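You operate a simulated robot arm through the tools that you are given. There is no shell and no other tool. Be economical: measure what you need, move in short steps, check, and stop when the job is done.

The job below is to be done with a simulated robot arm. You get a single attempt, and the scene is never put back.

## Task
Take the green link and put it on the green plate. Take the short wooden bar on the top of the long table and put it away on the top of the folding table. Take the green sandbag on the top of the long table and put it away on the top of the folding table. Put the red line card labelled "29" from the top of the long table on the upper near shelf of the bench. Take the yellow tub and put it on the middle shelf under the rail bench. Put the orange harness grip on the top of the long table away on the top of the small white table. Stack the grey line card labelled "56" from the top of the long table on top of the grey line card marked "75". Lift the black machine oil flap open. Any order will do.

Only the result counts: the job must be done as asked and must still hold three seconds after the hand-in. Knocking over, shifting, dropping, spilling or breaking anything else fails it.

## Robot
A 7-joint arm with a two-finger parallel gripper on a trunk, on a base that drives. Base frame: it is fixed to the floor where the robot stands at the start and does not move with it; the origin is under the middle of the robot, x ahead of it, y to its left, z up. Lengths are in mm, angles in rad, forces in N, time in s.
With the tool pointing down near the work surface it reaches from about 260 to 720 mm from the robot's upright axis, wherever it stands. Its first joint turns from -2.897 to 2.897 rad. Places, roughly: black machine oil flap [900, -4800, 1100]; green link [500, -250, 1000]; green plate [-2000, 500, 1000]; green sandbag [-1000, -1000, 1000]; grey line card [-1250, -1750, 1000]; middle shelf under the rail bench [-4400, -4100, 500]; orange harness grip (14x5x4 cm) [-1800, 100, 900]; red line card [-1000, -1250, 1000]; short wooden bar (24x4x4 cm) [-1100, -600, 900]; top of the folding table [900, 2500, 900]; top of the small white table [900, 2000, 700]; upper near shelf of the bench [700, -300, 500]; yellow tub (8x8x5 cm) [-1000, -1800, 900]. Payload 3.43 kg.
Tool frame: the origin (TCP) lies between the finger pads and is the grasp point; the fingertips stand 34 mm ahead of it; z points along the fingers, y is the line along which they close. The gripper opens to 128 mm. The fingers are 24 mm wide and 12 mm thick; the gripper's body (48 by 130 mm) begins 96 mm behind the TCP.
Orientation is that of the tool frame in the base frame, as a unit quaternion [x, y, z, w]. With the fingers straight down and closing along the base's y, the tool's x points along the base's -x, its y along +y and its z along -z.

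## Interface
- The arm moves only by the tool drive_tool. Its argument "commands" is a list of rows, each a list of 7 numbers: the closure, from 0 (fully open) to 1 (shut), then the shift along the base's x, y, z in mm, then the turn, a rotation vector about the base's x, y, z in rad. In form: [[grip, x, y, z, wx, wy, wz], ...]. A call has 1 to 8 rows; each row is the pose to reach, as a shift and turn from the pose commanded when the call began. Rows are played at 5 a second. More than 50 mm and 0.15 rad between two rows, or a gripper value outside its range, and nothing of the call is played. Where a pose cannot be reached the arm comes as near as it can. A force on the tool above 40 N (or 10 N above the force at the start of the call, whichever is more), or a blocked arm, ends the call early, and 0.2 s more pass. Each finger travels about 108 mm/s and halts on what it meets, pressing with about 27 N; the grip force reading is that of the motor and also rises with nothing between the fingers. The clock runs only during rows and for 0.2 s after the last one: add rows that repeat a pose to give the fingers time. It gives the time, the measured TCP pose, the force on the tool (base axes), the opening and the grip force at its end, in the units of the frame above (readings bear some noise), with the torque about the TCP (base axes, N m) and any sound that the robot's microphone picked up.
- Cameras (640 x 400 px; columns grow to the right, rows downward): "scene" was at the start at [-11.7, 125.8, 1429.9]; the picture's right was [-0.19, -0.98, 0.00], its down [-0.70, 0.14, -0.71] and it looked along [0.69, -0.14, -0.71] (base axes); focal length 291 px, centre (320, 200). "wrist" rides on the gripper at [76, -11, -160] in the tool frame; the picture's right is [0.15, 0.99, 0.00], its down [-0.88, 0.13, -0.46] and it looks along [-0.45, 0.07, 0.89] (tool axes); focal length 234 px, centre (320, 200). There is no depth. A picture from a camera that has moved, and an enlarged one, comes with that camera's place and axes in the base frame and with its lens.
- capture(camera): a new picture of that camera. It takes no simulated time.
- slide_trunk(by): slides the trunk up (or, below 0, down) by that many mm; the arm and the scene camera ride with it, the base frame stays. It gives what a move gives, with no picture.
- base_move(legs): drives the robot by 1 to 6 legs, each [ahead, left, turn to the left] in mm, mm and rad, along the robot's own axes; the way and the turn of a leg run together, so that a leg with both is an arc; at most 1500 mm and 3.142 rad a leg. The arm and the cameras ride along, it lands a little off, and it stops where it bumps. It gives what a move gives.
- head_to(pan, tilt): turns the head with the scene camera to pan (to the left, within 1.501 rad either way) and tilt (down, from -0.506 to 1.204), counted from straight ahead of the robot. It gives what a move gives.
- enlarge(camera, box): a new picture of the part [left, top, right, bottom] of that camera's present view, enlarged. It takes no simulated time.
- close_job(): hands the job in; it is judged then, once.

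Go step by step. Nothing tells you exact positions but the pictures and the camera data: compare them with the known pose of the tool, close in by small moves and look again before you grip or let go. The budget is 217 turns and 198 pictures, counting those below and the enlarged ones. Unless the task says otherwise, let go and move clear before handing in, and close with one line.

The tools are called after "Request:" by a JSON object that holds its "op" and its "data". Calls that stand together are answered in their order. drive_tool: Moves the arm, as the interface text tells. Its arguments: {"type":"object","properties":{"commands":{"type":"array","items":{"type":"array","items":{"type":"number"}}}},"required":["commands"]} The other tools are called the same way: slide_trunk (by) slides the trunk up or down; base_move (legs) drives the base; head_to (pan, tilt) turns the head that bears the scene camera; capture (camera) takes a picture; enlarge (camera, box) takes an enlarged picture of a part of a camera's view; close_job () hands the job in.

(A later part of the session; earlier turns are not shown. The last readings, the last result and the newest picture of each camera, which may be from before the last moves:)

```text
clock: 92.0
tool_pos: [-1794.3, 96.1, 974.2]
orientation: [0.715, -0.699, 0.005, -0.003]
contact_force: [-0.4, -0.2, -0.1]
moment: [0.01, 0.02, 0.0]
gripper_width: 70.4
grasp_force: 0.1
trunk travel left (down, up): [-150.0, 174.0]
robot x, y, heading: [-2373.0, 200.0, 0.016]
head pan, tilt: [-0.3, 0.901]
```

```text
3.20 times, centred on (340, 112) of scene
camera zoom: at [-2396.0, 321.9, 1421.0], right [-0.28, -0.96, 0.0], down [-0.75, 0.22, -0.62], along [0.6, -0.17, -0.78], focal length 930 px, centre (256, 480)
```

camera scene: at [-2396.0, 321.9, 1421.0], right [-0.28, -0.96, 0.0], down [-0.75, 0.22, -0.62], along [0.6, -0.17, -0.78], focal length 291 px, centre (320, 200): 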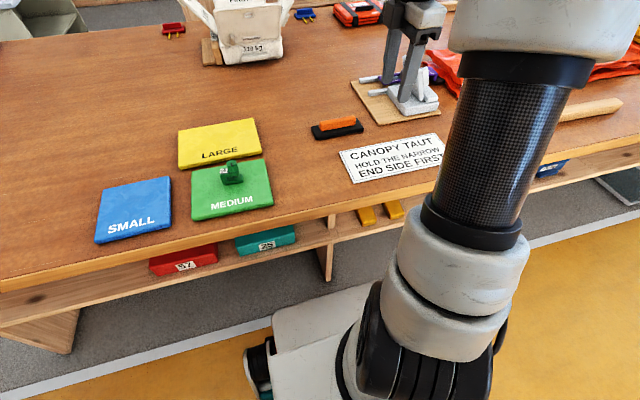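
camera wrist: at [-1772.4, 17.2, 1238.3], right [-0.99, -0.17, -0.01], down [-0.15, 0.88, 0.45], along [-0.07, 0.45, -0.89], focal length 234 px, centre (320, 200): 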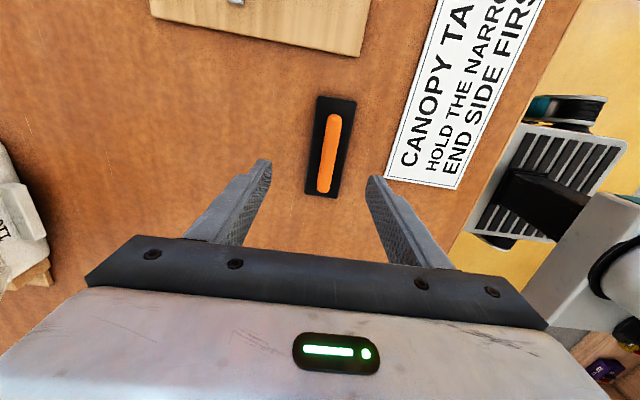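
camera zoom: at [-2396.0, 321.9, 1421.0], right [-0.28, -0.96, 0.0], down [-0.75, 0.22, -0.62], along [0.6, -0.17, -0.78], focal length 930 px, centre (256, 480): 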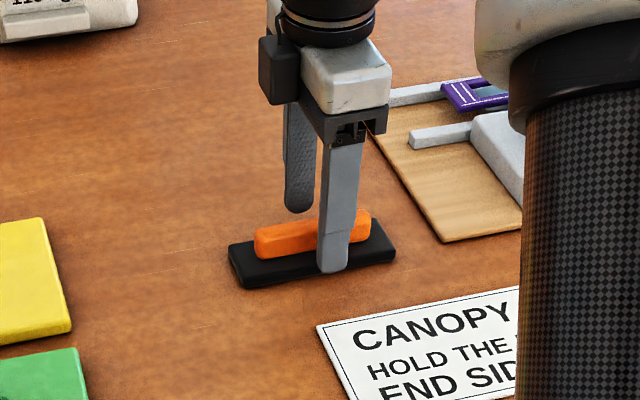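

Request:
{"op": "drive_tool", "data": {"commands": [[0.45, -1, 1, -8, 0, 0, 0], [0.7, -1, 1, -8, 0, 0, 0], [0.9, -1, 1, -8, 0, 0, 0], [1, -1, 1, -8, 0, 0, 0], [1, -1, 1, -8, 0, 0, 0]]}}

Request:
{"op": "drive_tool", "data": {"commands": [[1, 0, 0, 20, 0, 0, 0], [1, 0, 0, 60, 0, 0, 0], [1, 0, 0, 100, 0, 0, 0], [1, -20, 0, 140, 0, 0, 0], [1, -60, 0, 160, 0, 0, 0], [1, -100, 0, 170, 0, 0, 0], [1, -140, 0, 170, 0, 0, 0]]}}

Request:
{"op": "capture", "data": {"camera": "scene"}}

```text
clock: 93.2
tool_pos: [-1797.0, 98.4, 965.6]
orientation: [0.714, -0.7, 0.005, -0.002]
contact_force: [-0.2, 0.3, 0.0]
moment: [0.0, -0.05, 0.03]
gripper_width: 49.4
grasp_force: 27.0
trunk travel left (down, up): [-150.0, 174.0]
robot x, y, heading: [-2374.3, 207.2, 0.019]
head pan, tilt: [-0.3, 0.901]
```

```text
clock: 94.8
tool_pos: [-1936.4, 98.8, 1134.7]
orientation: [0.715, -0.699, 0.005, -0.002]
contact_force: [0.2, -0.8, -0.8]
moment: [0.0, 0.05, -0.01]
gripper_width: 49.1
grasp_force: 27.4
trunk travel left (down, up): [-150.0, 174.0]
robot x, y, heading: [-2373.3, 210.1, 0.02]
head pan, tilt: [-0.3, 0.901]
```

```text
157 pictures are left
camera scene: at [-2396.0, 321.9, 1421.0], right [-0.28, -0.96, 0.0], down [-0.75, 0.22, -0.62], along [0.6, -0.17, -0.78], focal length 291 px, centre (320, 200)
```

scene: 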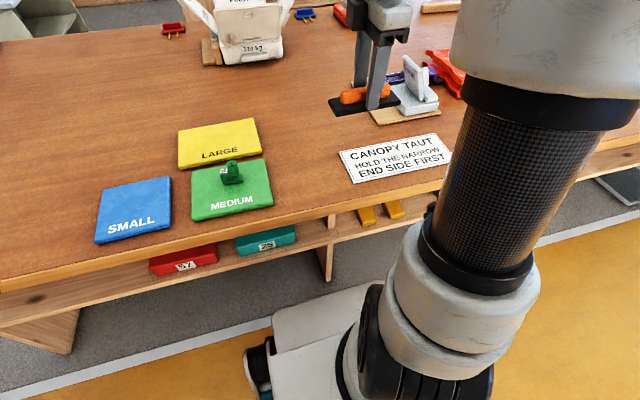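

Grip is held by its base. Driving back around the north end to the small white table.

Request:
{"op": "base_move", "data": {"legs": [[-250, 0, 0], [0, 0, 1.55], [1300, 0, 0], [1200, 0, 0], [0, 0, -1.57], [1400, 0, 0]]}}

Request:
{"op": "head_to", "data": {"pan": 0.0, "tilt": 0.4}}

Request:
{"op": "capture", "data": {"camera": "scene"}}

```text
clock: 123.0
tool_pos: [-912.8, 2789.2, 1133.2]
orientation: [0.745, -0.667, 0.005, -0.003]
contact_force: [-0.4, -0.2, -1.1]
moment: [-0.01, 0.03, -0.02]
gripper_width: 48.9
grasp_force: 26.8
trunk travel left (down, up): [-150.0, 174.0]
robot x, y, heading: [-1354.8, 2855.3, 0.112]
head pan, tilt: [-0.3, 0.901]
```

```text
clock: 123.9
tool_pos: [-912.0, 2788.7, 1133.9]
orientation: [0.744, -0.668, 0.006, -0.003]
contact_force: [1.6, 0.5, -1.6]
moment: [0.02, 0.01, -0.02]
gripper_width: 49.2
grasp_force: 26.7
trunk travel left (down, up): [-150.0, 174.0]
robot x, y, heading: [-1358.9, 2852.7, 0.108]
head pan, tilt: [0.0, 0.4]
```

```text
156 pictures are left
camera scene: at [-1372.5, 2994.7, 1463.9], right [0.11, -0.99, 0.0], down [-0.39, -0.04, -0.92], along [0.92, 0.1, -0.39], focal length 291 px, centre (320, 200)
```

scene: 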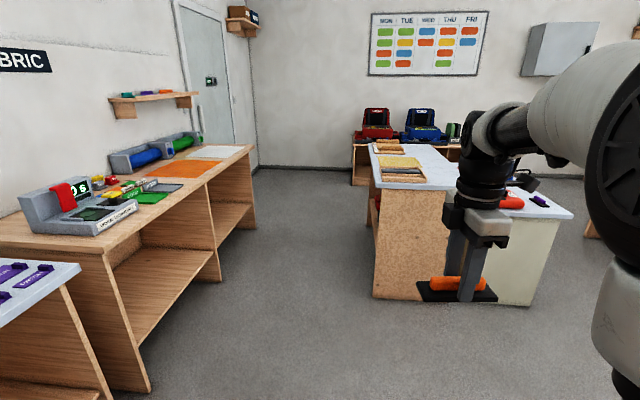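

Request:
{"op": "base_move", "data": {"legs": [[0, 0, -0.108], [1150, 0, 0], [0, 0, -1.57], [1500, 0, 0], [0, 0, 1.57], [800, 0, 0]]}}

Request:
{"op": "head_to", "data": {"pan": 1.0, "tilt": 0.6}}

Request:
{"op": "capture", "data": {"camera": "scene"}}

```text
clock: 149.1
tool_pos: [1056.0, 1365.2, 1133.5]
orientation: [0.744, -0.668, 0.006, -0.003]
contact_force: [1.3, -0.3, -0.7]
moment: [-0.06, 0.0, -0.01]
gripper_width: 49.2
grasp_force: 27.1
trunk travel left (down, up): [-150.0, 174.0]
robot x, y, heading: [610.4, 1434.2, 0.111]
head pan, tilt: [0.0, 0.4]
```

```text
clock: 150.3
tool_pos: [1057.1, 1364.7, 1134.7]
orientation: [0.743, -0.669, 0.004, -0.003]
contact_force: [0.3, -0.1, -1.3]
moment: [0.01, -0.04, -0.02]
gripper_width: 49.1
grasp_force: 27.2
trunk travel left (down, up): [-150.0, 174.0]
robot x, y, heading: [613.9, 1432.3, 0.104]
head pan, tilt: [1.0, 0.6]
```

```text
155 pictures are left
camera scene: at [544.5, 1641.6, 1445.8], right [0.89, -0.45, 0.0], down [-0.25, -0.5, -0.83], along [0.37, 0.74, -0.56], focal length 291 px, centre (320, 200)
```

scene: 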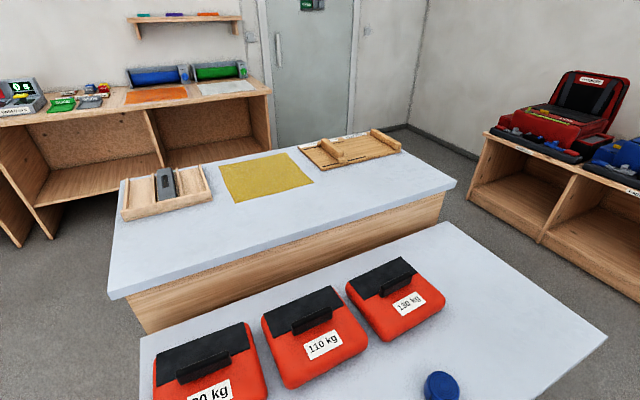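

Request:
{"op": "base_move", "data": {"legs": [[100, -180, 0], [0, 0, 1.46]]}}

Request:
{"op": "head_to", "data": {"pan": 0.0, "tilt": 0.75}}

Request:
{"op": "capture", "data": {"camera": "scene"}}

```text
clock: 156.4
tool_pos: [841.8, 1698.5, 1134.8]
orientation: [1.0, 0.003, 0.001, -0.005]
contact_force: [0.3, -0.8, -1.2]
moment: [-0.03, 0.0, 0.01]
gripper_width: 49.3
grasp_force: 27.0
trunk travel left (down, up): [-150.0, 174.0]
robot x, y, heading: [731.8, 1262.1, 1.573]
head pan, tilt: [1.0, 0.6]
```

```text
clock: 157.7
tool_pos: [840.4, 1699.2, 1134.0]
orientation: [1.0, 0.002, 0.002, -0.006]
contact_force: [0.5, -0.9, -0.7]
moment: [0.0, -0.01, 0.01]
gripper_width: 49.1
grasp_force: 26.9
trunk travel left (down, up): [-150.0, 174.0]
robot x, y, heading: [728.1, 1263.2, 1.577]
head pan, tilt: [0.0, 0.75]
```

```text
154 pictures are left
camera scene: at [587.3, 1255.5, 1432.9], right [1.0, 0.01, 0.0], down [0.0, -0.68, -0.73], along [0.0, 0.73, -0.68], focal length 291 px, centre (320, 200)
```

scene: 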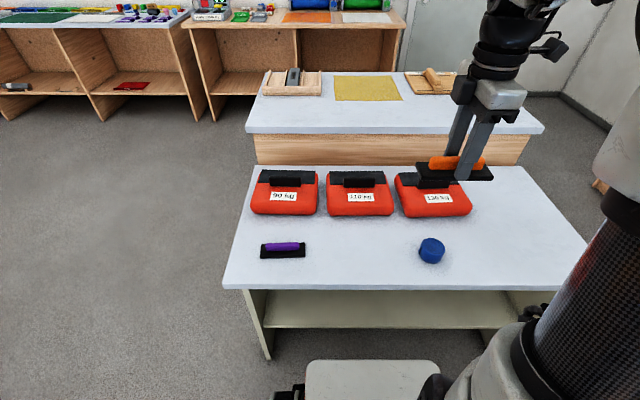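

The white table has free space between the purple grip and the blue cap, at about [700, 1795]. Lowering the trunk and moving the arm over it.

Request:
{"op": "slide_trunk", "data": {"by": -150}}

Request:
{"op": "drive_tool", "data": {"commands": [[1, -40, 27, 0, 0, 0, 0], [1, -80, 54, 0, 0, 0, 0], [1, -120, 81, 0, 0, 0, 0], [1, -141, 96, -20, 0, 0, 0], [1, -141, 96, -65, 0, 0, 0], [1, -141, 96, -110, 0, 0, 0], [1, -141, 96, -110, 0, 0, 0]]}}

Request:
{"op": "capture", "data": {"camera": "scene"}}

Request:
{"op": "capture", "data": {"camera": "wrist"}}

```text
clock: 159.4
tool_pos: [840.6, 1698.1, 984.3]
orientation: [1.0, 0.003, 0.002, -0.005]
contact_force: [-0.3, -0.2, -0.7]
moment: [0.0, -0.03, -0.04]
gripper_width: 48.9
grasp_force: 27.0
trunk travel left (down, up): [0.0, 324.0]
robot x, y, heading: [728.0, 1263.2, 1.58]
head pan, tilt: [0.0, 0.75]
```

```text
clock: 161.0
tool_pos: [699.8, 1795.5, 874.4]
orientation: [1.0, 0.003, 0.003, -0.005]
contact_force: [0.4, 0.5, -0.3]
moment: [-0.04, 0.01, -0.01]
gripper_width: 48.9
grasp_force: 26.8
trunk travel left (down, up): [0.0, 324.0]
robot x, y, heading: [727.1, 1261.3, 1.578]
head pan, tilt: [0.0, 0.75]
```

```text
153 pictures are left
camera scene: at [587.3, 1255.5, 1282.9], right [1.0, 0.0, 0.0], down [0.0, -0.68, -0.73], along [0.0, 0.73, -0.68], focal length 291 px, centre (320, 200)
```

scene: 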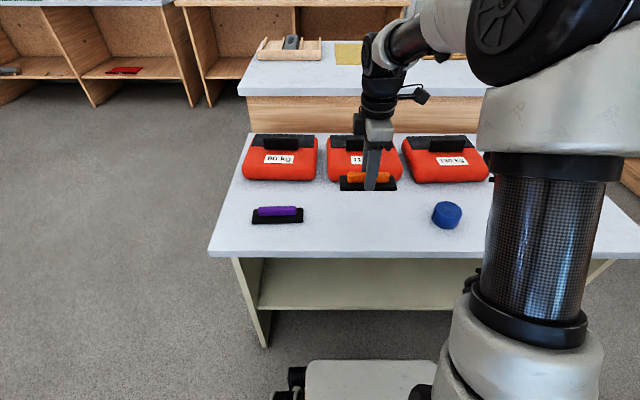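

```text
152 pictures are left
camera wrist: at [775.2, 1805.0, 1033.7], right [0.15, -0.99, -0.01], down [-0.88, -0.14, 0.45], along [-0.45, -0.06, -0.89], focal length 234 px, centre (320, 200)
```

wrist: 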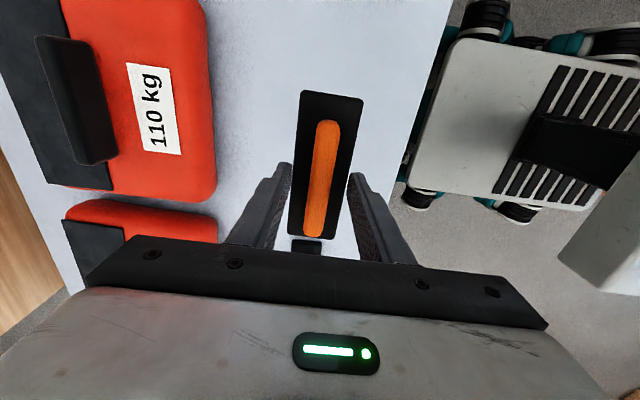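

Request:
{"op": "drive_tool", "data": {"commands": [[1, 0, -15, -40, 0, 0, 0], [1, 0, -15, -80, 0, 0, 0], [1, 0, -15, -92, 0, 0, 0], [1, 0, -15, -98, 0, 0, 0], [1, 0, -15, -104, 0, 0, 0], [1, 0, -15, -110, 0, 0, 0], [1, 0, -15, -116, 0, 0, 0], [1, 0, -15, -122, 0, 0, 0]]}}

Request:
{"op": "enlarge", "data": {"camera": "scene", "box": [240, 120, 480, 270]}}

```text
clock: 162.8
tool_pos: [700.5, 1781.4, 756.0]
orientation: [1.0, 0.003, 0.002, -0.01]
contact_force: [-0.7, 1.4, 34.6]
moment: [-0.04, -0.02, 0.01]
gripper_width: 49.3
grasp_force: 27.0
trunk travel left (down, up): [0.0, 324.0]
robot x, y, heading: [730.9, 1258.4, 1.575]
head pan, tilt: [0.0, 0.75]
```

```text
2.67 times, centred on (360, 195) of scene
camera zoom: at [587.5, 1253.6, 1283.2], right [1.0, 0.0, 0.0], down [0.0, -0.68, -0.73], along [0.0, 0.73, -0.68], focal length 775 px, centre (213, 213)
```

zoom: 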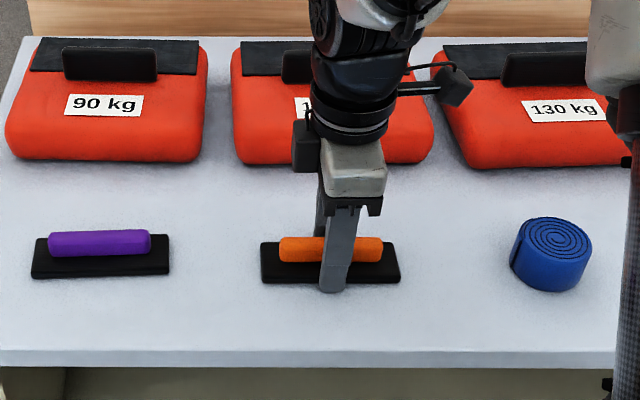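

In contact with the table. Releasing and rising.

Request:
{"op": "drive_tool", "data": {"commands": [[0.8, 0, 0, 2, 0, 0, 0], [0.45, 0, 0, 2, 0, 0, 0], [0.4, 0, 0, 2, 0, 0, 0], [0.4, 0, 0, 40, 0, 0, 0], [0.4, 0, 0, 90, 0, 0, 0], [0.4, 0, 0, 140, 0, 0, 0], [0.4, 0, -40, 170, 0, 0, 0]]}}

Request:
{"op": "enlarge", "data": {"camera": "scene", "box": [240, 120, 480, 270]}}

Request:
{"op": "slide_trunk", "data": {"by": 150}}

```text
clock: 164.4
tool_pos: [700.6, 1740.0, 922.2]
orientation: [1.0, 0.003, 0.002, -0.005]
contact_force: [0.3, 0.3, -0.7]
moment: [-0.03, 0.03, -0.03]
gripper_width: 76.9
grasp_force: 0.1
trunk travel left (down, up): [0.0, 324.0]
robot x, y, heading: [729.0, 1266.9, 1.575]
head pan, tilt: [0.0, 0.75]
```

```text
2.67 times, centred on (360, 195) of scene
camera zoom: at [587.4, 1256.0, 1282.9], right [1.0, 0.0, 0.0], down [0.0, -0.68, -0.73], along [0.0, 0.73, -0.68], focal length 775 px, centre (213, 213)
```

zoom: 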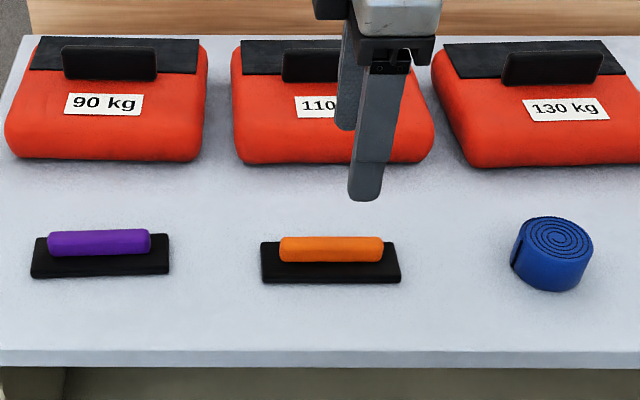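

```text
clock: 166.2
tool_pos: [699.5, 1739.5, 1072.7]
orientation: [1.0, 0.003, 0.002, -0.006]
contact_force: [-0.6, -0.7, 0.7]
moment: [0.02, -0.01, 0.01]
gripper_width: 77.0
grasp_force: 0.0
trunk travel left (down, up): [-150.0, 174.0]
robot x, y, heading: [728.0, 1259.7, 1.575]
head pan, tilt: [0.0, 0.75]
```

Grip placed on the white table. Now driving to the short wooden bar on the long table's east side.

Request:
{"op": "base_move", "data": {"legs": [[0, 0, 1.567], [1060, 0, 0], [0, 1000, 0], [0, 860, 0]]}}

Request:
{"op": "capture", "data": {"camera": "scene"}}

```text
clock: 193.4
tool_pos: [-776.0, -652.6, 1073.5]
orientation: [0.7, 0.714, -0.003, -0.005]
contact_force: [0.1, 0.1, -0.5]
moment: [-0.03, -0.01, 0.03]
gripper_width: 77.1
grasp_force: 0.0
trunk travel left (down, up): [-150.0, 174.0]
robot x, y, heading: [-302.3, -614.5, -3.126]
head pan, tilt: [0.0, 0.75]
```

```text
149 pictures are left
camera scene: at [-290.1, -754.6, 1432.9], right [-0.02, 1.0, 0.0], down [0.68, 0.01, -0.73], along [-0.73, -0.01, -0.68], focal length 291 px, centre (320, 200)
```

scene: 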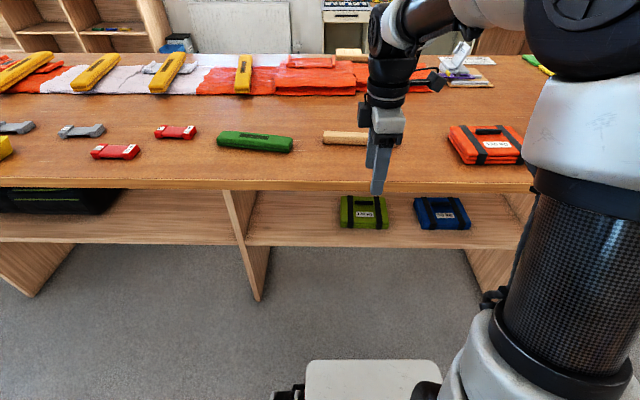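

I see the bar, green sandbag, two red and two grey cards on this side. Moving closer to the bar.

Request:
{"op": "base_move", "data": {"legs": [[230, 0, 0]]}}

Request:
{"op": "capture", "data": {"camera": "scene"}}

Request:
{"op": "capture", "data": {"camera": "wrist"}}

```text
clock: 195.1
tool_pos: [-1008.2, -658.7, 1072.8]
orientation: [0.699, 0.715, -0.003, -0.005]
contact_force: [-0.2, -0.2, -1.0]
moment: [0.0, -0.01, 0.01]
gripper_width: 76.6
grasp_force: 0.1
trunk travel left (down, up): [-150.0, 174.0]
robot x, y, heading: [-529.8, -620.3, -3.124]
head pan, tilt: [0.0, 0.75]
```

```text
148 pictures are left
camera scene: at [-522.8, -759.4, 1432.9], right [-0.02, 1.0, 0.0], down [0.68, 0.01, -0.73], along [-0.73, -0.02, -0.68], focal length 291 px, centre (320, 200)
```

scene: 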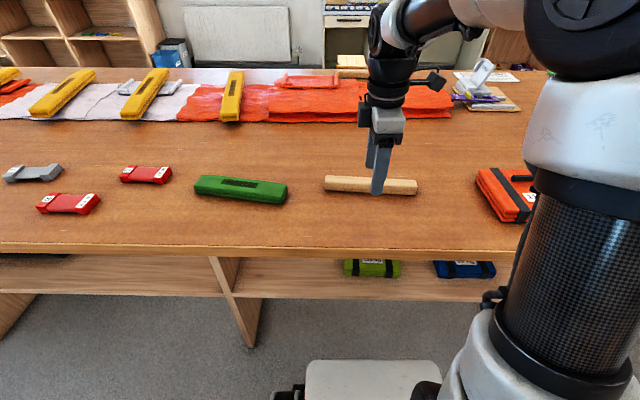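

```text
147 pictures are left
camera wrist: at [-1019.7, -582.2, 1232.2], right [0.99, 0.17, -0.01], down [0.15, -0.88, 0.45], along [0.07, -0.45, -0.89], focal length 234 px, centre (320, 200)
```

wrist: 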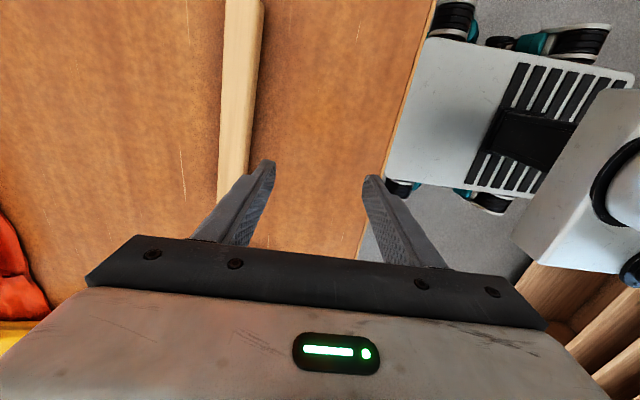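

The bar centre is about [-1114, -640], long axis along y. Moving over it.

Request:
{"op": "drive_tool", "data": {"commands": [[0.4, -45, 9, 0, 0, 0, 0], [0.4, -90, 18, 0, 0, 0, 0], [0.35, -106, 19, -30, 0, 0, 0], [0.35, -106, 19, -60, 0, 0, 0], [0.35, -106, 19, -60, 0, 0, 0]]}}

Request:
{"op": "capture", "data": {"camera": "wrist"}}

Request:
{"op": "enlarge", "data": {"camera": "scene", "box": [270, 110, 470, 235]}}

```text
clock: 196.3
tool_pos: [-1113.3, -639.3, 1013.0]
orientation: [0.7, 0.714, -0.002, -0.004]
contact_force: [0.8, -0.6, -0.4]
moment: [0.01, 0.0, 0.02]
gripper_width: 83.2
grasp_force: 0.0
trunk travel left (down, up): [-150.0, 174.0]
robot x, y, heading: [-530.6, -623.0, -3.122]
head pan, tilt: [0.0, 0.75]
```

```text
146 pictures are left
camera wrist: at [-1125.0, -563.5, 1172.5], right [0.99, 0.17, -0.01], down [0.15, -0.88, 0.45], along [0.07, -0.45, -0.89], focal length 234 px, centre (320, 200)
```

wrist: 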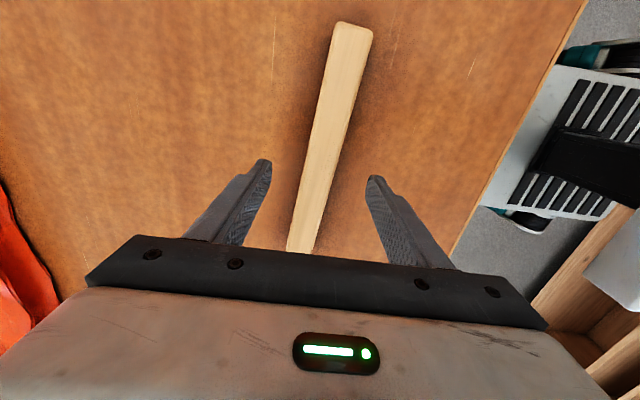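

```text
3.20 times, centred on (370, 172) of scene
camera zoom: at [-522.9, -759.4, 1432.9], right [-0.02, 1.0, 0.0], down [0.68, 0.01, -0.73], along [-0.73, -0.02, -0.68], focal length 930 px, centre (160, 288)
```

zoom: 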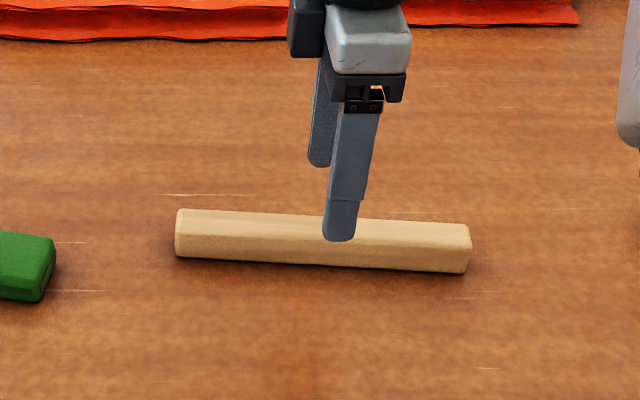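

Request:
{"op": "drive_tool", "data": {"commands": [[0.35, 4, 0, -30, 0, 0, 0], [0.35, 4, 0, -57, 0, 0, 0], [0.6, 4, 0, -57, 0, 0, 0], [0.8, 4, 0, -57, 0, 0, 0], [1, 4, 0, -57, 0, 0, 0], [1, 4, 0, -57, 0, 0, 0]]}}

Request:
{"op": "drive_tool", "data": {"commands": [[1, 0, 0, 20, 0, 0, 0], [1, 0, 0, 60, 0, 0, 0], [1, 0, 0, 100, 0, 0, 0], [1, 20, 0, 140, 0, 0, 0], [1, 60, 0, 160, 0, 0, 0], [1, 100, 0, 170, 0, 0, 0], [1, 140, 0, 170, 0, 0, 0]]}}

Request:
{"op": "capture", "data": {"camera": "scene"}}

```text
clock: 197.7
tool_pos: [-1110.9, -639.3, 956.2]
orientation: [0.699, 0.716, -0.003, -0.004]
contact_force: [0.1, 0.2, 1.1]
moment: [0.07, -0.05, 0.14]
gripper_width: 31.6
grasp_force: 27.0
trunk travel left (down, up): [-150.0, 174.0]
robot x, y, heading: [-533.6, -621.3, -3.12]
head pan, tilt: [0.0, 0.75]
```

```text
clock: 199.3
tool_pos: [-971.6, -639.5, 1125.8]
orientation: [0.699, 0.715, -0.003, -0.005]
contact_force: [-0.6, 0.8, -2.3]
moment: [0.01, -0.04, 0.01]
gripper_width: 31.7
grasp_force: 26.9
trunk travel left (down, up): [-150.0, 174.0]
robot x, y, heading: [-534.8, -620.1, -3.123]
head pan, tilt: [0.0, 0.75]
```

```text
144 pictures are left
camera scene: at [-522.9, -759.5, 1432.9], right [-0.02, 1.0, 0.0], down [0.68, 0.01, -0.73], along [-0.73, -0.02, -0.68], focal length 291 px, centre (320, 200)
```

scene: 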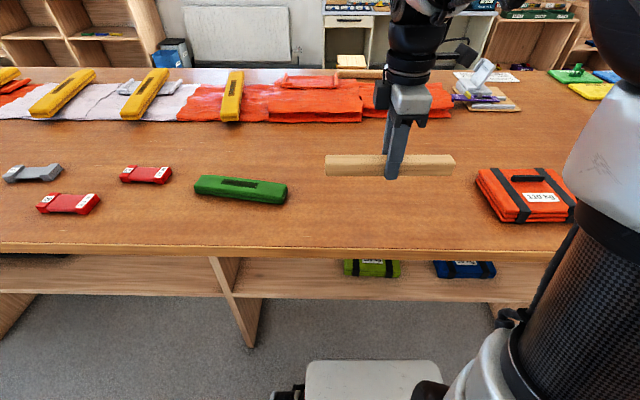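

Bar held. Driving to the west end of the folding table.

Request:
{"op": "base_move", "data": {"legs": [[-260, 0, 0], [0, -1500, 0], [0, -1500, 0], [0, 0, 3.12]]}}

Request:
{"op": "head_to", "data": {"pan": 0.0, "tilt": 0.65}}

Request:
{"op": "capture", "data": {"camera": "scene"}}

```text
clock: 236.9
tool_pos: [62.4, 2392.8, 1124.9]
orientation: [0.726, -0.688, 0.005, -0.002]
contact_force: [0.2, -0.9, -2.4]
moment: [0.01, 0.03, 0.03]
gripper_width: 31.7
grasp_force: 27.8
trunk travel left (down, up): [-150.0, 174.0]
robot x, y, heading: [-374.7, 2361.0, 0.055]
head pan, tilt: [0.0, 0.75]
```

```text
clock: 237.6
tool_pos: [64.3, 2392.4, 1125.8]
orientation: [0.726, -0.688, 0.004, -0.003]
contact_force: [0.4, -0.5, -2.0]
moment: [-0.02, -0.01, -0.04]
gripper_width: 31.8
grasp_force: 26.9
trunk travel left (down, up): [-150.0, 174.0]
robot x, y, heading: [-377.9, 2360.6, 0.052]
head pan, tilt: [0.0, 0.649]
```

```text
143 pictures are left
camera scene: at [-387.6, 2501.2, 1441.5], right [0.05, -1.0, 0.0], down [-0.6, -0.03, -0.8], along [0.8, 0.04, -0.6], focal length 291 px, centre (320, 200)
```

scene: 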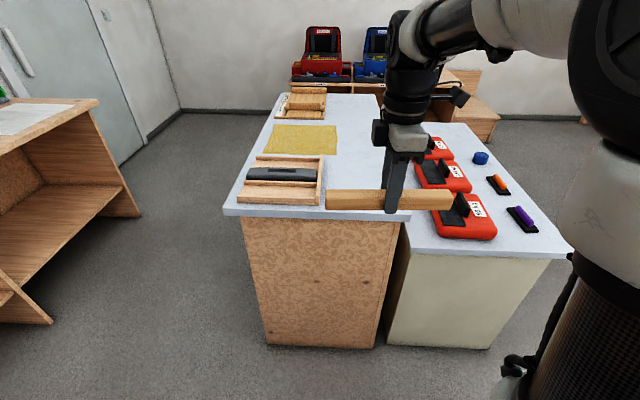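

Free strip on the folding table is y≈2257–2538. I'll approach, then rotate the bar to lie along x.

Request:
{"op": "base_move", "data": {"legs": [[270, -10, -0.05]]}}

Request:
{"op": "drive_tool", "data": {"commands": [[1, 0, 0, 0, 0, 0, -0.15], [1, 0, 0, 0, 0, 0, -0.3], [1, 0, 0, 0, 0, 0, -0.45], [1, 0, 0, 0, 0, 0, -0.6], [1, 0, 0, 0, 0, 0, -0.75], [1, 0, 0, 0, 0, 0, -0.9], [1, 0, 0, 0, 0, 0, -1.05], [1, 0, 0, 0, 0, 0, -1.2]]}}

Request:
{"op": "drive_tool", "data": {"commands": [[1, 0, 0, 0, 0, 0, -0.13], [1, 0, 0, 0, 0, 0, -0.25], [1, 0, 0, 0, 0, 0, -0.37], [1, 40, -10, 0, 0, 0, -0.37], [1, 80, -20, 0, 0, 0, -0.37], [1, 120, -30, 0, 0, 0, -0.37], [1, 120, -30, 0, 0, 0, -0.37]]}}

Request:
{"op": "capture", "data": {"camera": "scene"}}

```text
clock: 239.5
tool_pos: [330.3, 2368.0, 1125.2]
orientation: [0.708, -0.706, 0.006, -0.003]
contact_force: [0.5, -0.1, -1.4]
moment: [0.0, 0.01, -0.02]
gripper_width: 31.6
grasp_force: 26.9
trunk travel left (down, up): [-150.0, 174.0]
robot x, y, heading: [-110.2, 2357.1, -0.001]
head pan, tilt: [0.0, 0.649]
```

```text
clock: 241.3
tool_pos: [331.0, 2368.5, 1125.8]
orientation: [-0.185, 0.983, -0.006, 0.0]
contact_force: [0.1, 0.2, -1.6]
moment: [0.01, 0.02, -0.03]
gripper_width: 31.4
grasp_force: 27.4
trunk travel left (down, up): [-150.0, 174.0]
robot x, y, heading: [-107.1, 2358.9, 0.006]
head pan, tilt: [0.0, 0.649]
```

```text
clock: 242.9
tool_pos: [451.9, 2337.7, 1122.0]
orientation: [-0.002, 1.0, -0.005, -0.002]
contact_force: [0.2, -0.2, -2.0]
moment: [0.03, 0.02, -0.03]
gripper_width: 31.6
grasp_force: 27.2
trunk travel left (down, up): [-150.0, 174.0]
robot x, y, heading: [-112.2, 2360.2, 0.005]
head pan, tilt: [0.0, 0.649]
```

```text
142 pictures are left
camera scene: at [-114.4, 2499.0, 1441.5], right [0.0, -1.0, 0.0], down [-0.6, 0.0, -0.8], along [0.8, 0.0, -0.6], focal length 291 px, centre (320, 200)
```

scene: 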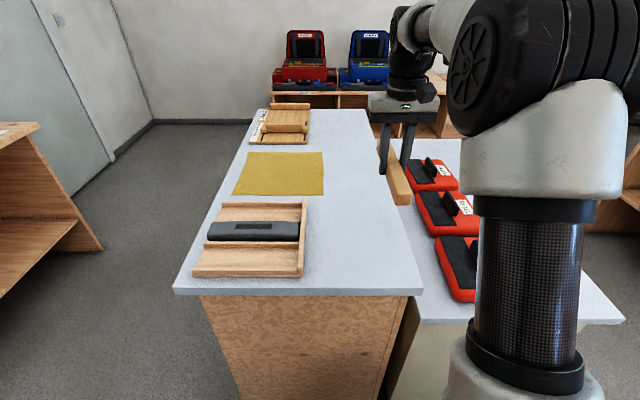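

Request:
{"op": "drive_tool", "data": {"commands": [[1, 5, 5, -45, 0, 0, 0], [1, 5, 5, -90, 0, 0, 0], [1, 5, 5, -135, 0, 0, 0], [1, 5, 5, -160, 0, 0, 0], [1, 5, 5, -160, 0, 0, 0]]}}

Request:
{"op": "enlarge", "data": {"camera": "scene", "box": [200, 100, 500, 300]}}

Request:
{"op": "capture", "data": {"camera": "wrist"}}

```text
clock: 244.1
tool_pos: [455.4, 2342.7, 963.9]
orientation: [-0.003, 1.0, -0.005, -0.002]
contact_force: [0.7, -0.4, -1.7]
moment: [0.0, 0.01, 0.0]
gripper_width: 31.7
grasp_force: 26.8
trunk travel left (down, up): [-150.0, 174.0]
robot x, y, heading: [-110.5, 2358.2, 0.003]
head pan, tilt: [0.0, 0.649]
```

```text
2.00 times, centred on (350, 200) of scene
camera zoom: at [-114.6, 2499.0, 1441.5], right [0.0, -1.0, 0.0], down [-0.6, 0.0, -0.8], along [0.8, 0.0, -0.6], focal length 581 px, centre (260, 200)
```

zoom: 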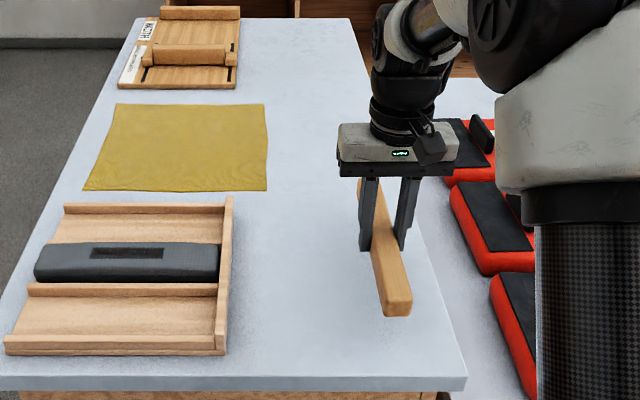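

```text
140 pictures are left
camera wrist: at [380.4, 2333.4, 1123.5], right [-0.15, 0.99, -0.01], down [0.88, 0.14, 0.45], along [0.45, 0.06, -0.89], focal length 234 px, centre (320, 200)
```

wrist: 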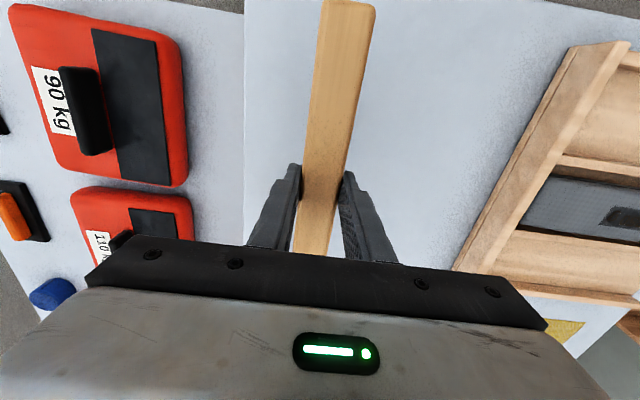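

Request:
{"op": "drive_tool", "data": {"commands": [[1, 0, 10, -20, 0, 0, 0], [1, 0, 10, -32, 0, 0, 0], [1, 0, 10, -39, 0, 0, 0], [1, 0, 10, -46, 0, 0, 0], [1, 0, 10, -53, 0, 0, 0], [1, 0, 10, -60, 0, 0, 0], [1, 0, 10, -67, 0, 0, 0], [1, 0, 10, -74, 0, 0, 0]]}}

```text
clock: 245.5
tool_pos: [457.1, 2352.4, 913.4]
orientation: [-0.002, 1.0, -0.004, 0.003]
contact_force: [-8.9, -0.1, 21.3]
moment: [0.47, 1.32, 0.21]
gripper_width: 31.6
grasp_force: 27.7
trunk travel left (down, up): [-150.0, 174.0]
robot x, y, heading: [-110.3, 2359.5, 0.005]
head pan, tilt: [0.0, 0.649]
stopped in row 7: the force on the tool passed its limit at 49 N (the readings are from after the stop); the commanded pose is now the measured one
```

Request:
{"op": "drive_tool", "data": {"commands": [[0.9, 0, 0, 0, 0, 0, 0], [0.6, 0, 0, 0, 0, 0, 0], [0.5, 0, 0, 0, 0, 0, 0], [0.5, 0, 0, 40, 0, 0, 0], [0.5, 0, 0, 80, 0, 0, 0], [0.5, -20, 0, 120, 0, 0, 0], [0.5, -60, 0, 150, 0, 0, 0]]}}

Request:
{"op": "enlarge", "data": {"camera": "scene", "box": [200, 100, 500, 300]}}

```text
clock: 246.2
tool_pos: [457.4, 2341.5, 915.3]
orientation: [0.001, 1.0, -0.011, 0.004]
contact_force: [-7.7, -9.0, 16.8]
moment: [0.33, 0.43, 0.34]
gripper_width: 58.7
grasp_force: 0.1
trunk travel left (down, up): [-150.0, 174.0]
robot x, y, heading: [-109.4, 2359.6, 0.002]
head pan, tilt: [0.0, 0.649]
stopped in row 3: the force on the tool passed its limit at 44 N (the readings are from after the stop); the commanded pose is now the measured one
```

```text
2.00 times, centred on (350, 200) of scene
camera zoom: at [-116.8, 2498.1, 1441.3], right [0.0, -1.0, 0.0], down [-0.6, 0.0, -0.8], along [0.8, 0.0, -0.6], focal length 581 px, centre (260, 200)
```

zoom: 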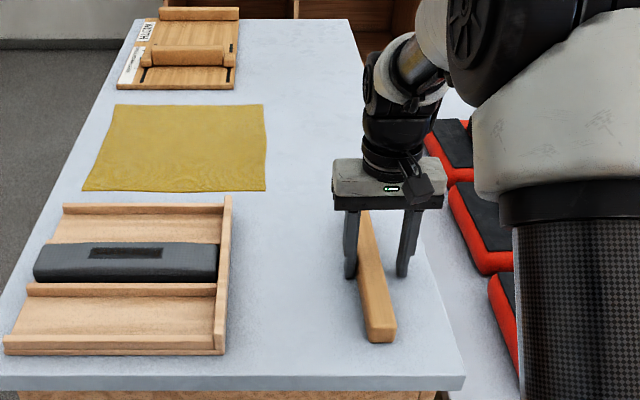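

Something is still pressing, likely the fingertips; lifting gently straight up.

Request:
{"op": "drive_tool", "data": {"commands": [[0.5, 0, 0, 10, 0, 0, 0], [0.5, 0, 0, 20, 0, 0, 0], [0.5, 0, 0, 30, 0, 0, 0]]}}

Request:
{"op": "capture", "data": {"camera": "wrist"}}

Request:
{"op": "enlarge", "data": {"camera": "scene", "box": [280, 120, 480, 245]}}

```text
clock: 247.0
tool_pos: [458.7, 2345.0, 942.8]
orientation: [0.0, 1.0, -0.008, 0.003]
contact_force: [0.1, 0.0, 0.7]
moment: [0.0, 0.0, 0.0]
gripper_width: 64.1
grasp_force: 0.1
trunk travel left (down, up): [-150.0, 174.0]
robot x, y, heading: [-108.4, 2360.0, 0.001]
head pan, tilt: [0.0, 0.649]
```

```text
138 pictures are left
camera wrist: at [382.2, 2337.3, 1102.1], right [-0.15, 0.99, -0.02], down [0.88, 0.14, 0.46], along [0.46, 0.05, -0.89], focal length 234 px, centre (320, 200)
```

wrist: 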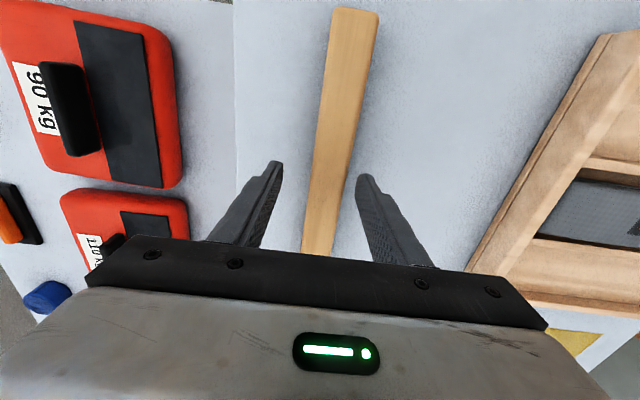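

```text
3.20 times, centred on (380, 182) of scene
camera zoom: at [-114.8, 2498.8, 1441.5], right [0.0, -1.0, 0.0], down [-0.6, 0.0, -0.8], along [0.8, 0.0, -0.6], focal length 930 px, centre (128, 256)
```

zoom: 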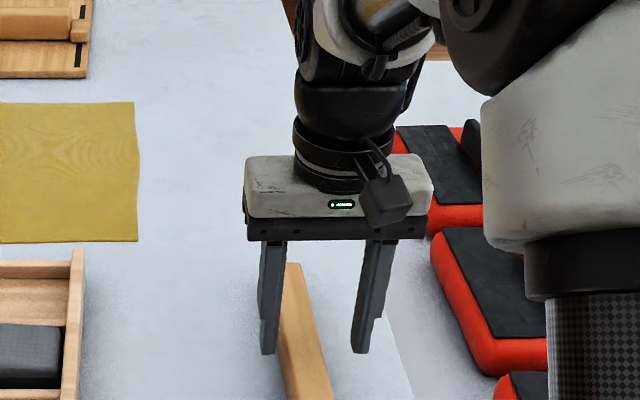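

Request:
{"op": "drive_tool", "data": {"commands": [[0.5, 0, 0, 45, 0, 0, 0], [0.5, 0, 0, 90, 0, 0, 0], [0.5, -30, 0, 120, 0, 0, 0], [0.5, -70, 0, 140, 0, 0, 0]]}}

Request:
{"op": "enlarge", "data": {"camera": "scene", "box": [200, 100, 500, 300]}}

```text
clock: 248.0
tool_pos: [387.0, 2345.9, 1082.6]
orientation: [0.0, 1.0, -0.01, 0.002]
contact_force: [-0.2, -0.4, -0.1]
moment: [0.0, 0.0, 0.0]
gripper_width: 63.9
grasp_force: 0.0
trunk travel left (down, up): [-150.0, 174.0]
robot x, y, heading: [-113.0, 2358.1, 0.007]
head pan, tilt: [0.0, 0.649]
```

```text
2.00 times, centred on (350, 200) of scene
camera zoom: at [-114.8, 2498.8, 1441.5], right [0.0, -1.0, 0.0], down [-0.6, 0.0, -0.8], along [0.8, 0.0, -0.6], focal length 581 px, centre (260, 200)
```

zoom: 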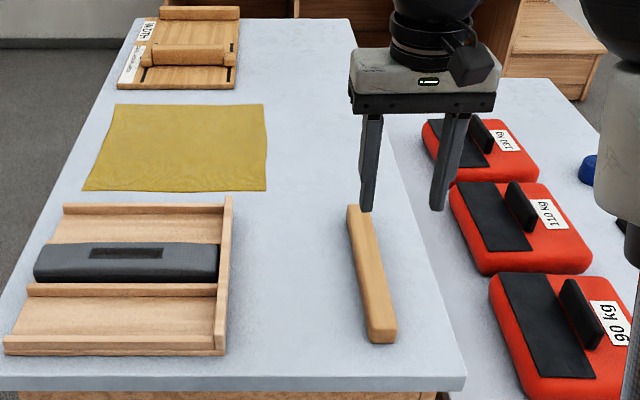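

Bar placed neatly. Returning for the green sandbag at about [-1110, -980].

Request:
{"op": "drive_tool", "data": {"commands": [[0.3, 0, 0, 0, 0, 0, 0.15], [0.3, 0, 0, 0, 0, 0, 0.3], [0.3, 0, 0, 0, 0, 0, 0.45], [0.3, 0, 0, 0, 0, 0, 0.6], [0.3, 0, 0, 0, 0, 0, 0.75], [0.3, 0, 0, 0, 0, 0, 0.9], [0.3, 0, 0, 0, 0, 0, 1.05], [0.3, 0, 0, 0, 0, 0, 1.2]]}}

Request:
{"op": "drive_tool", "data": {"commands": [[0.3, 0, 0, 0, 0, 0, 0.13], [0.3, 0, 0, 0, 0, 0, 0.25], [0.3, 0, 0, 0, 0, 0, 0.37]]}}

Request:
{"op": "base_move", "data": {"legs": [[-100, 0, 0], [0, 0, 3.135], [0, 1500, 0], [0, 1500, 0], [0, 340, 0]]}}

Request:
{"op": "head_to", "data": {"pan": 0.0, "tilt": 0.75}}

Request:
{"op": "capture", "data": {"camera": "scene"}}

```text
clock: 249.8
tool_pos: [388.0, 2345.0, 1082.5]
orientation: [-0.566, 0.825, -0.006, 0.008]
contact_force: [-0.4, 0.0, -0.6]
moment: [0.02, 0.0, 0.03]
gripper_width: 89.7
grasp_force: 0.0
trunk travel left (down, up): [-150.0, 174.0]
robot x, y, heading: [-112.3, 2358.6, -0.0]
head pan, tilt: [0.0, 0.649]
```

```text
clock: 250.6
tool_pos: [388.1, 2345.7, 1081.9]
orientation: [0.708, -0.706, 0.006, -0.008]
contact_force: [-0.9, 1.0, 0.2]
moment: [0.0, 0.01, -0.02]
gripper_width: 89.7
grasp_force: 0.1
trunk travel left (down, up): [-150.0, 174.0]
robot x, y, heading: [-108.0, 2354.9, 0.003]
head pan, tilt: [0.0, 0.649]
```

```text
clock: 291.2
tool_pos: [-654.5, -997.6, 1082.5]
orientation: [0.701, 0.713, -0.008, -0.005]
contact_force: [0.3, 0.2, 0.5]
moment: [-0.03, 0.02, -0.04]
gripper_width: 89.5
grasp_force: 0.2
trunk travel left (down, up): [-150.0, 174.0]
robot x, y, heading: [-160.2, -1000.5, -3.129]
head pan, tilt: [0.0, 0.649]
```

```text
clock: 291.9
tool_pos: [-655.1, -995.5, 1083.2]
orientation: [0.701, 0.713, -0.007, -0.004]
contact_force: [0.4, -0.4, 0.3]
moment: [0.01, 0.01, 0.04]
gripper_width: 89.9
grasp_force: 0.1
trunk travel left (down, up): [-150.0, 174.0]
robot x, y, heading: [-156.1, -1000.0, -3.125]
head pan, tilt: [0.0, 0.75]
```

```text
135 pictures are left
camera scene: at [-148.6, -1138.9, 1432.9], right [-0.02, 1.0, 0.0], down [0.68, 0.01, -0.73], along [-0.73, -0.01, -0.68], focal length 291 px, centre (320, 200)
```

scene: 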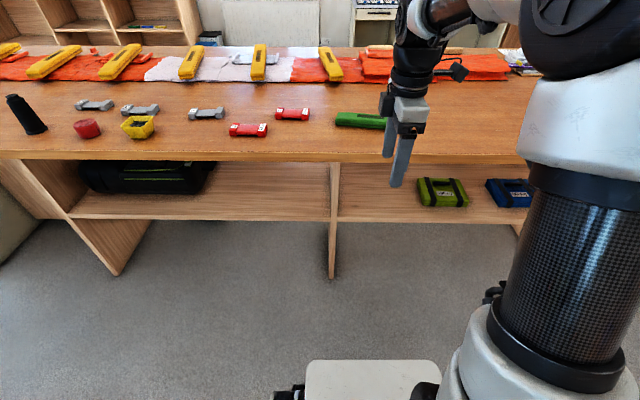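

Request:
{"op": "base_move", "data": {"legs": [[370, 0, 0]]}}

Request:
{"op": "capture", "data": {"camera": "scene"}}

Request:
{"op": "capture", "data": {"camera": "wrist"}}

```text
clock: 294.2
tool_pos: [-1018.5, -1003.2, 1083.4]
orientation: [0.702, 0.712, -0.009, -0.005]
contact_force: [0.8, -0.6, -0.3]
moment: [0.0, -0.02, 0.01]
gripper_width: 89.5
grasp_force: 0.1
trunk travel left (down, up): [-150.0, 174.0]
robot x, y, heading: [-520.7, -1005.0, -3.119]
head pan, tilt: [0.0, 0.75]
```

```text
134 pictures are left
camera scene: at [-511.8, -1145.5, 1432.9], right [-0.02, 1.0, 0.0], down [0.68, 0.01, -0.73], along [-0.73, -0.01, -0.68], focal length 291 px, centre (320, 200)
```

scene: 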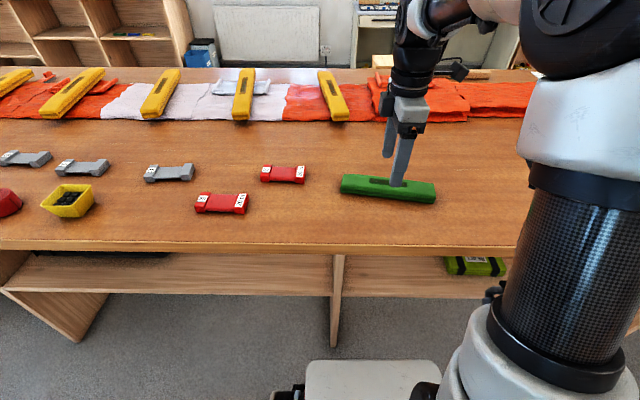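

```text
133 pictures are left
camera wrist: at [-1027.5, -925.4, 1241.7], right [0.99, 0.16, -0.02], down [0.15, -0.88, 0.46], along [0.06, -0.46, -0.89], focal length 234 px, centre (320, 200)
```

wrist: 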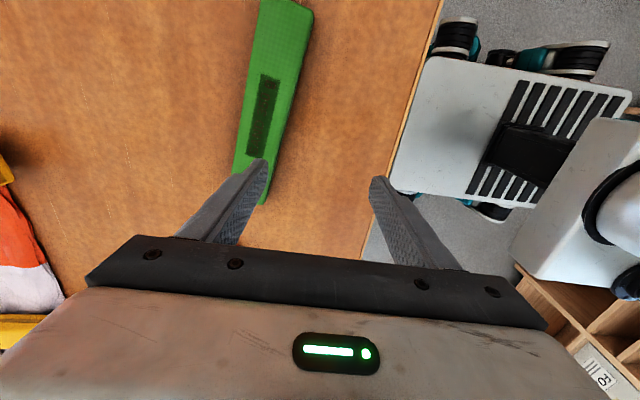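

Sandbag centre about [-1090, -977], rotated about -0.14 rad. Aligning above it.

Request:
{"op": "drive_tool", "data": {"commands": [[0.3, -35, 13, 0, 0, 0, -0.07], [0.3, -71, 26, 0, 0, 0, -0.14], [0.3, -71, 26, -45, 0, 0, -0.14], [0.3, -71, 26, -75, 0, 0, -0.14], [0.3, -71, 26, -75, 0, 0, -0.14]]}}

Request:
{"op": "capture", "data": {"camera": "wrist"}}

Request:
{"op": "enlarge", "data": {"camera": "scene", "box": [300, 110, 500, 235]}}

```text
clock: 295.4
tool_pos: [-1091.0, -975.1, 1009.7]
orientation: [0.75, 0.662, -0.009, -0.006]
contact_force: [0.1, -0.1, 0.1]
moment: [0.0, 0.03, 0.01]
gripper_width: 89.6
grasp_force: 0.1
trunk travel left (down, up): [-150.0, 174.0]
robot x, y, heading: [-522.2, -1003.5, -3.124]
head pan, tilt: [0.0, 0.75]
```

```text
132 pictures are left
camera wrist: at [-1089.0, -899.0, 1168.6], right [1.0, 0.02, -0.02], down [0.03, -0.89, 0.46], along [-0.01, -0.46, -0.89], focal length 234 px, centre (320, 200)
```

wrist: 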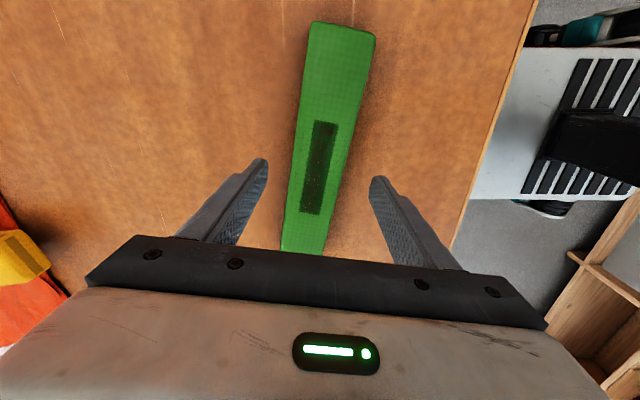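

```text
3.20 times, centred on (400, 172) of scene
camera zoom: at [-511.9, -1145.5, 1432.9], right [-0.02, 1.0, 0.0], down [0.68, 0.01, -0.73], along [-0.73, -0.01, -0.68], focal length 930 px, centre (64, 288)
```

zoom: 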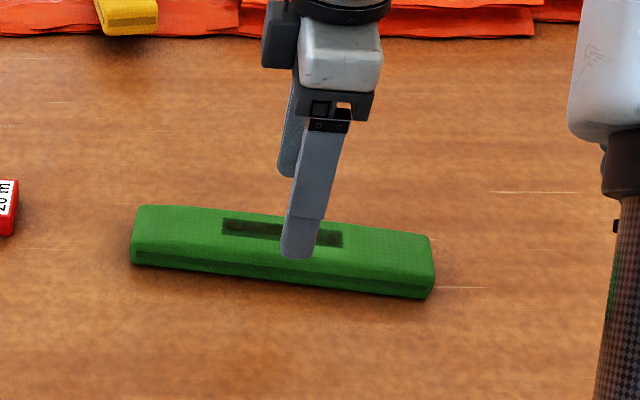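

Request:
{"op": "drive_tool", "data": {"commands": [[0.3, -1, -2, -30, 0, 0, 0], [0.3, -1, -2, -55, 0, 0, 0], [0.6, -1, -2, -55, 0, 0, 0], [0.8, -1, -2, -55, 0, 0, 0], [1, -1, -2, -55, 0, 0, 0], [1, -1, -2, -55, 0, 0, 0]]}}

Request:
{"op": "drive_tool", "data": {"commands": [[1, 0, 0, 20, 0, 0, 0], [1, 0, 0, 60, 0, 0, 0], [1, 0, 0, 100, 0, 0, 0], [1, 20, 0, 140, 0, 0, 0], [1, 60, 0, 160, 0, 0, 0], [1, 100, 0, 170, 0, 0, 0], [1, 140, 0, 170, 0, 0, 0]]}}

Request:
{"op": "capture", "data": {"camera": "scene"}}

```text
clock: 296.8
tool_pos: [-1088.6, -978.9, 955.1]
orientation: [0.75, 0.661, -0.01, -0.006]
contact_force: [9.0, -1.9, 16.1]
moment: [-0.06, -0.85, -0.41]
gripper_width: 52.4
grasp_force: 26.9
trunk travel left (down, up): [-150.0, 174.0]
robot x, y, heading: [-518.8, -1009.9, -3.117]
head pan, tilt: [0.0, 0.75]
```

```text
clock: 298.4
tool_pos: [-949.4, -977.6, 1122.2]
orientation: [0.75, 0.661, -0.008, -0.005]
contact_force: [-0.3, 0.6, -4.0]
moment: [-0.03, -0.02, 0.01]
gripper_width: 51.9
grasp_force: 26.9
trunk travel left (down, up): [-150.0, 174.0]
robot x, y, heading: [-520.2, -1003.0, -3.123]
head pan, tilt: [0.0, 0.75]
```

```text
130 pictures are left
camera scene: at [-512.1, -1145.5, 1432.9], right [-0.02, 1.0, 0.0], down [0.68, 0.01, -0.73], along [-0.73, -0.01, -0.68], focal length 291 px, centre (320, 200)
```

scene: 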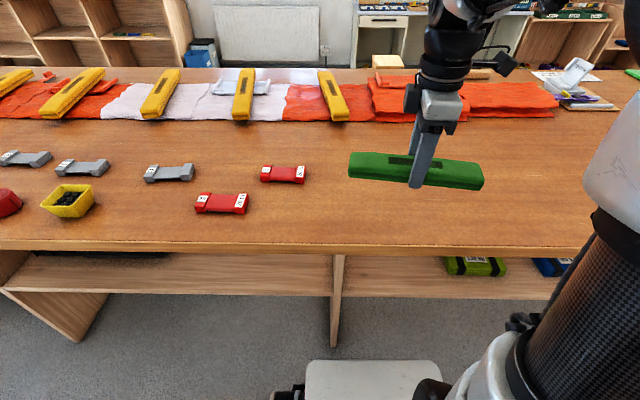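

Sandbag held. Driving back to the folding table.

Request:
{"op": "base_move", "data": {"legs": [[-290, 0, 0], [0, -1500, 0], [0, -1500, 0], [0, -400, 0], [0, 0, 3.12]]}}

Request:
{"op": "head_to", "data": {"pan": 0.0, "tilt": 0.65}}

```text
clock: 340.2
tool_pos: [39.9, 2360.9, 1121.6]
orientation: [-0.651, 0.759, -0.004, 0.008]
contact_force: [0.2, 0.1, -2.9]
moment: [-0.01, 0.01, 0.0]
gripper_width: 51.8
grasp_force: 26.5
trunk travel left (down, up): [-150.0, 174.0]
robot x, y, heading: [-384.7, 2400.4, -0.009]
head pan, tilt: [0.0, 0.75]
```

```text
clock: 340.8
tool_pos: [42.1, 2361.6, 1121.3]
orientation: [-0.651, 0.759, -0.005, 0.008]
contact_force: [0.9, 0.4, -3.7]
moment: [-0.03, 0.01, -0.03]
gripper_width: 51.8
grasp_force: 27.1
trunk travel left (down, up): [-150.0, 174.0]
robot x, y, heading: [-387.6, 2400.7, -0.009]
head pan, tilt: [0.0, 0.649]
```

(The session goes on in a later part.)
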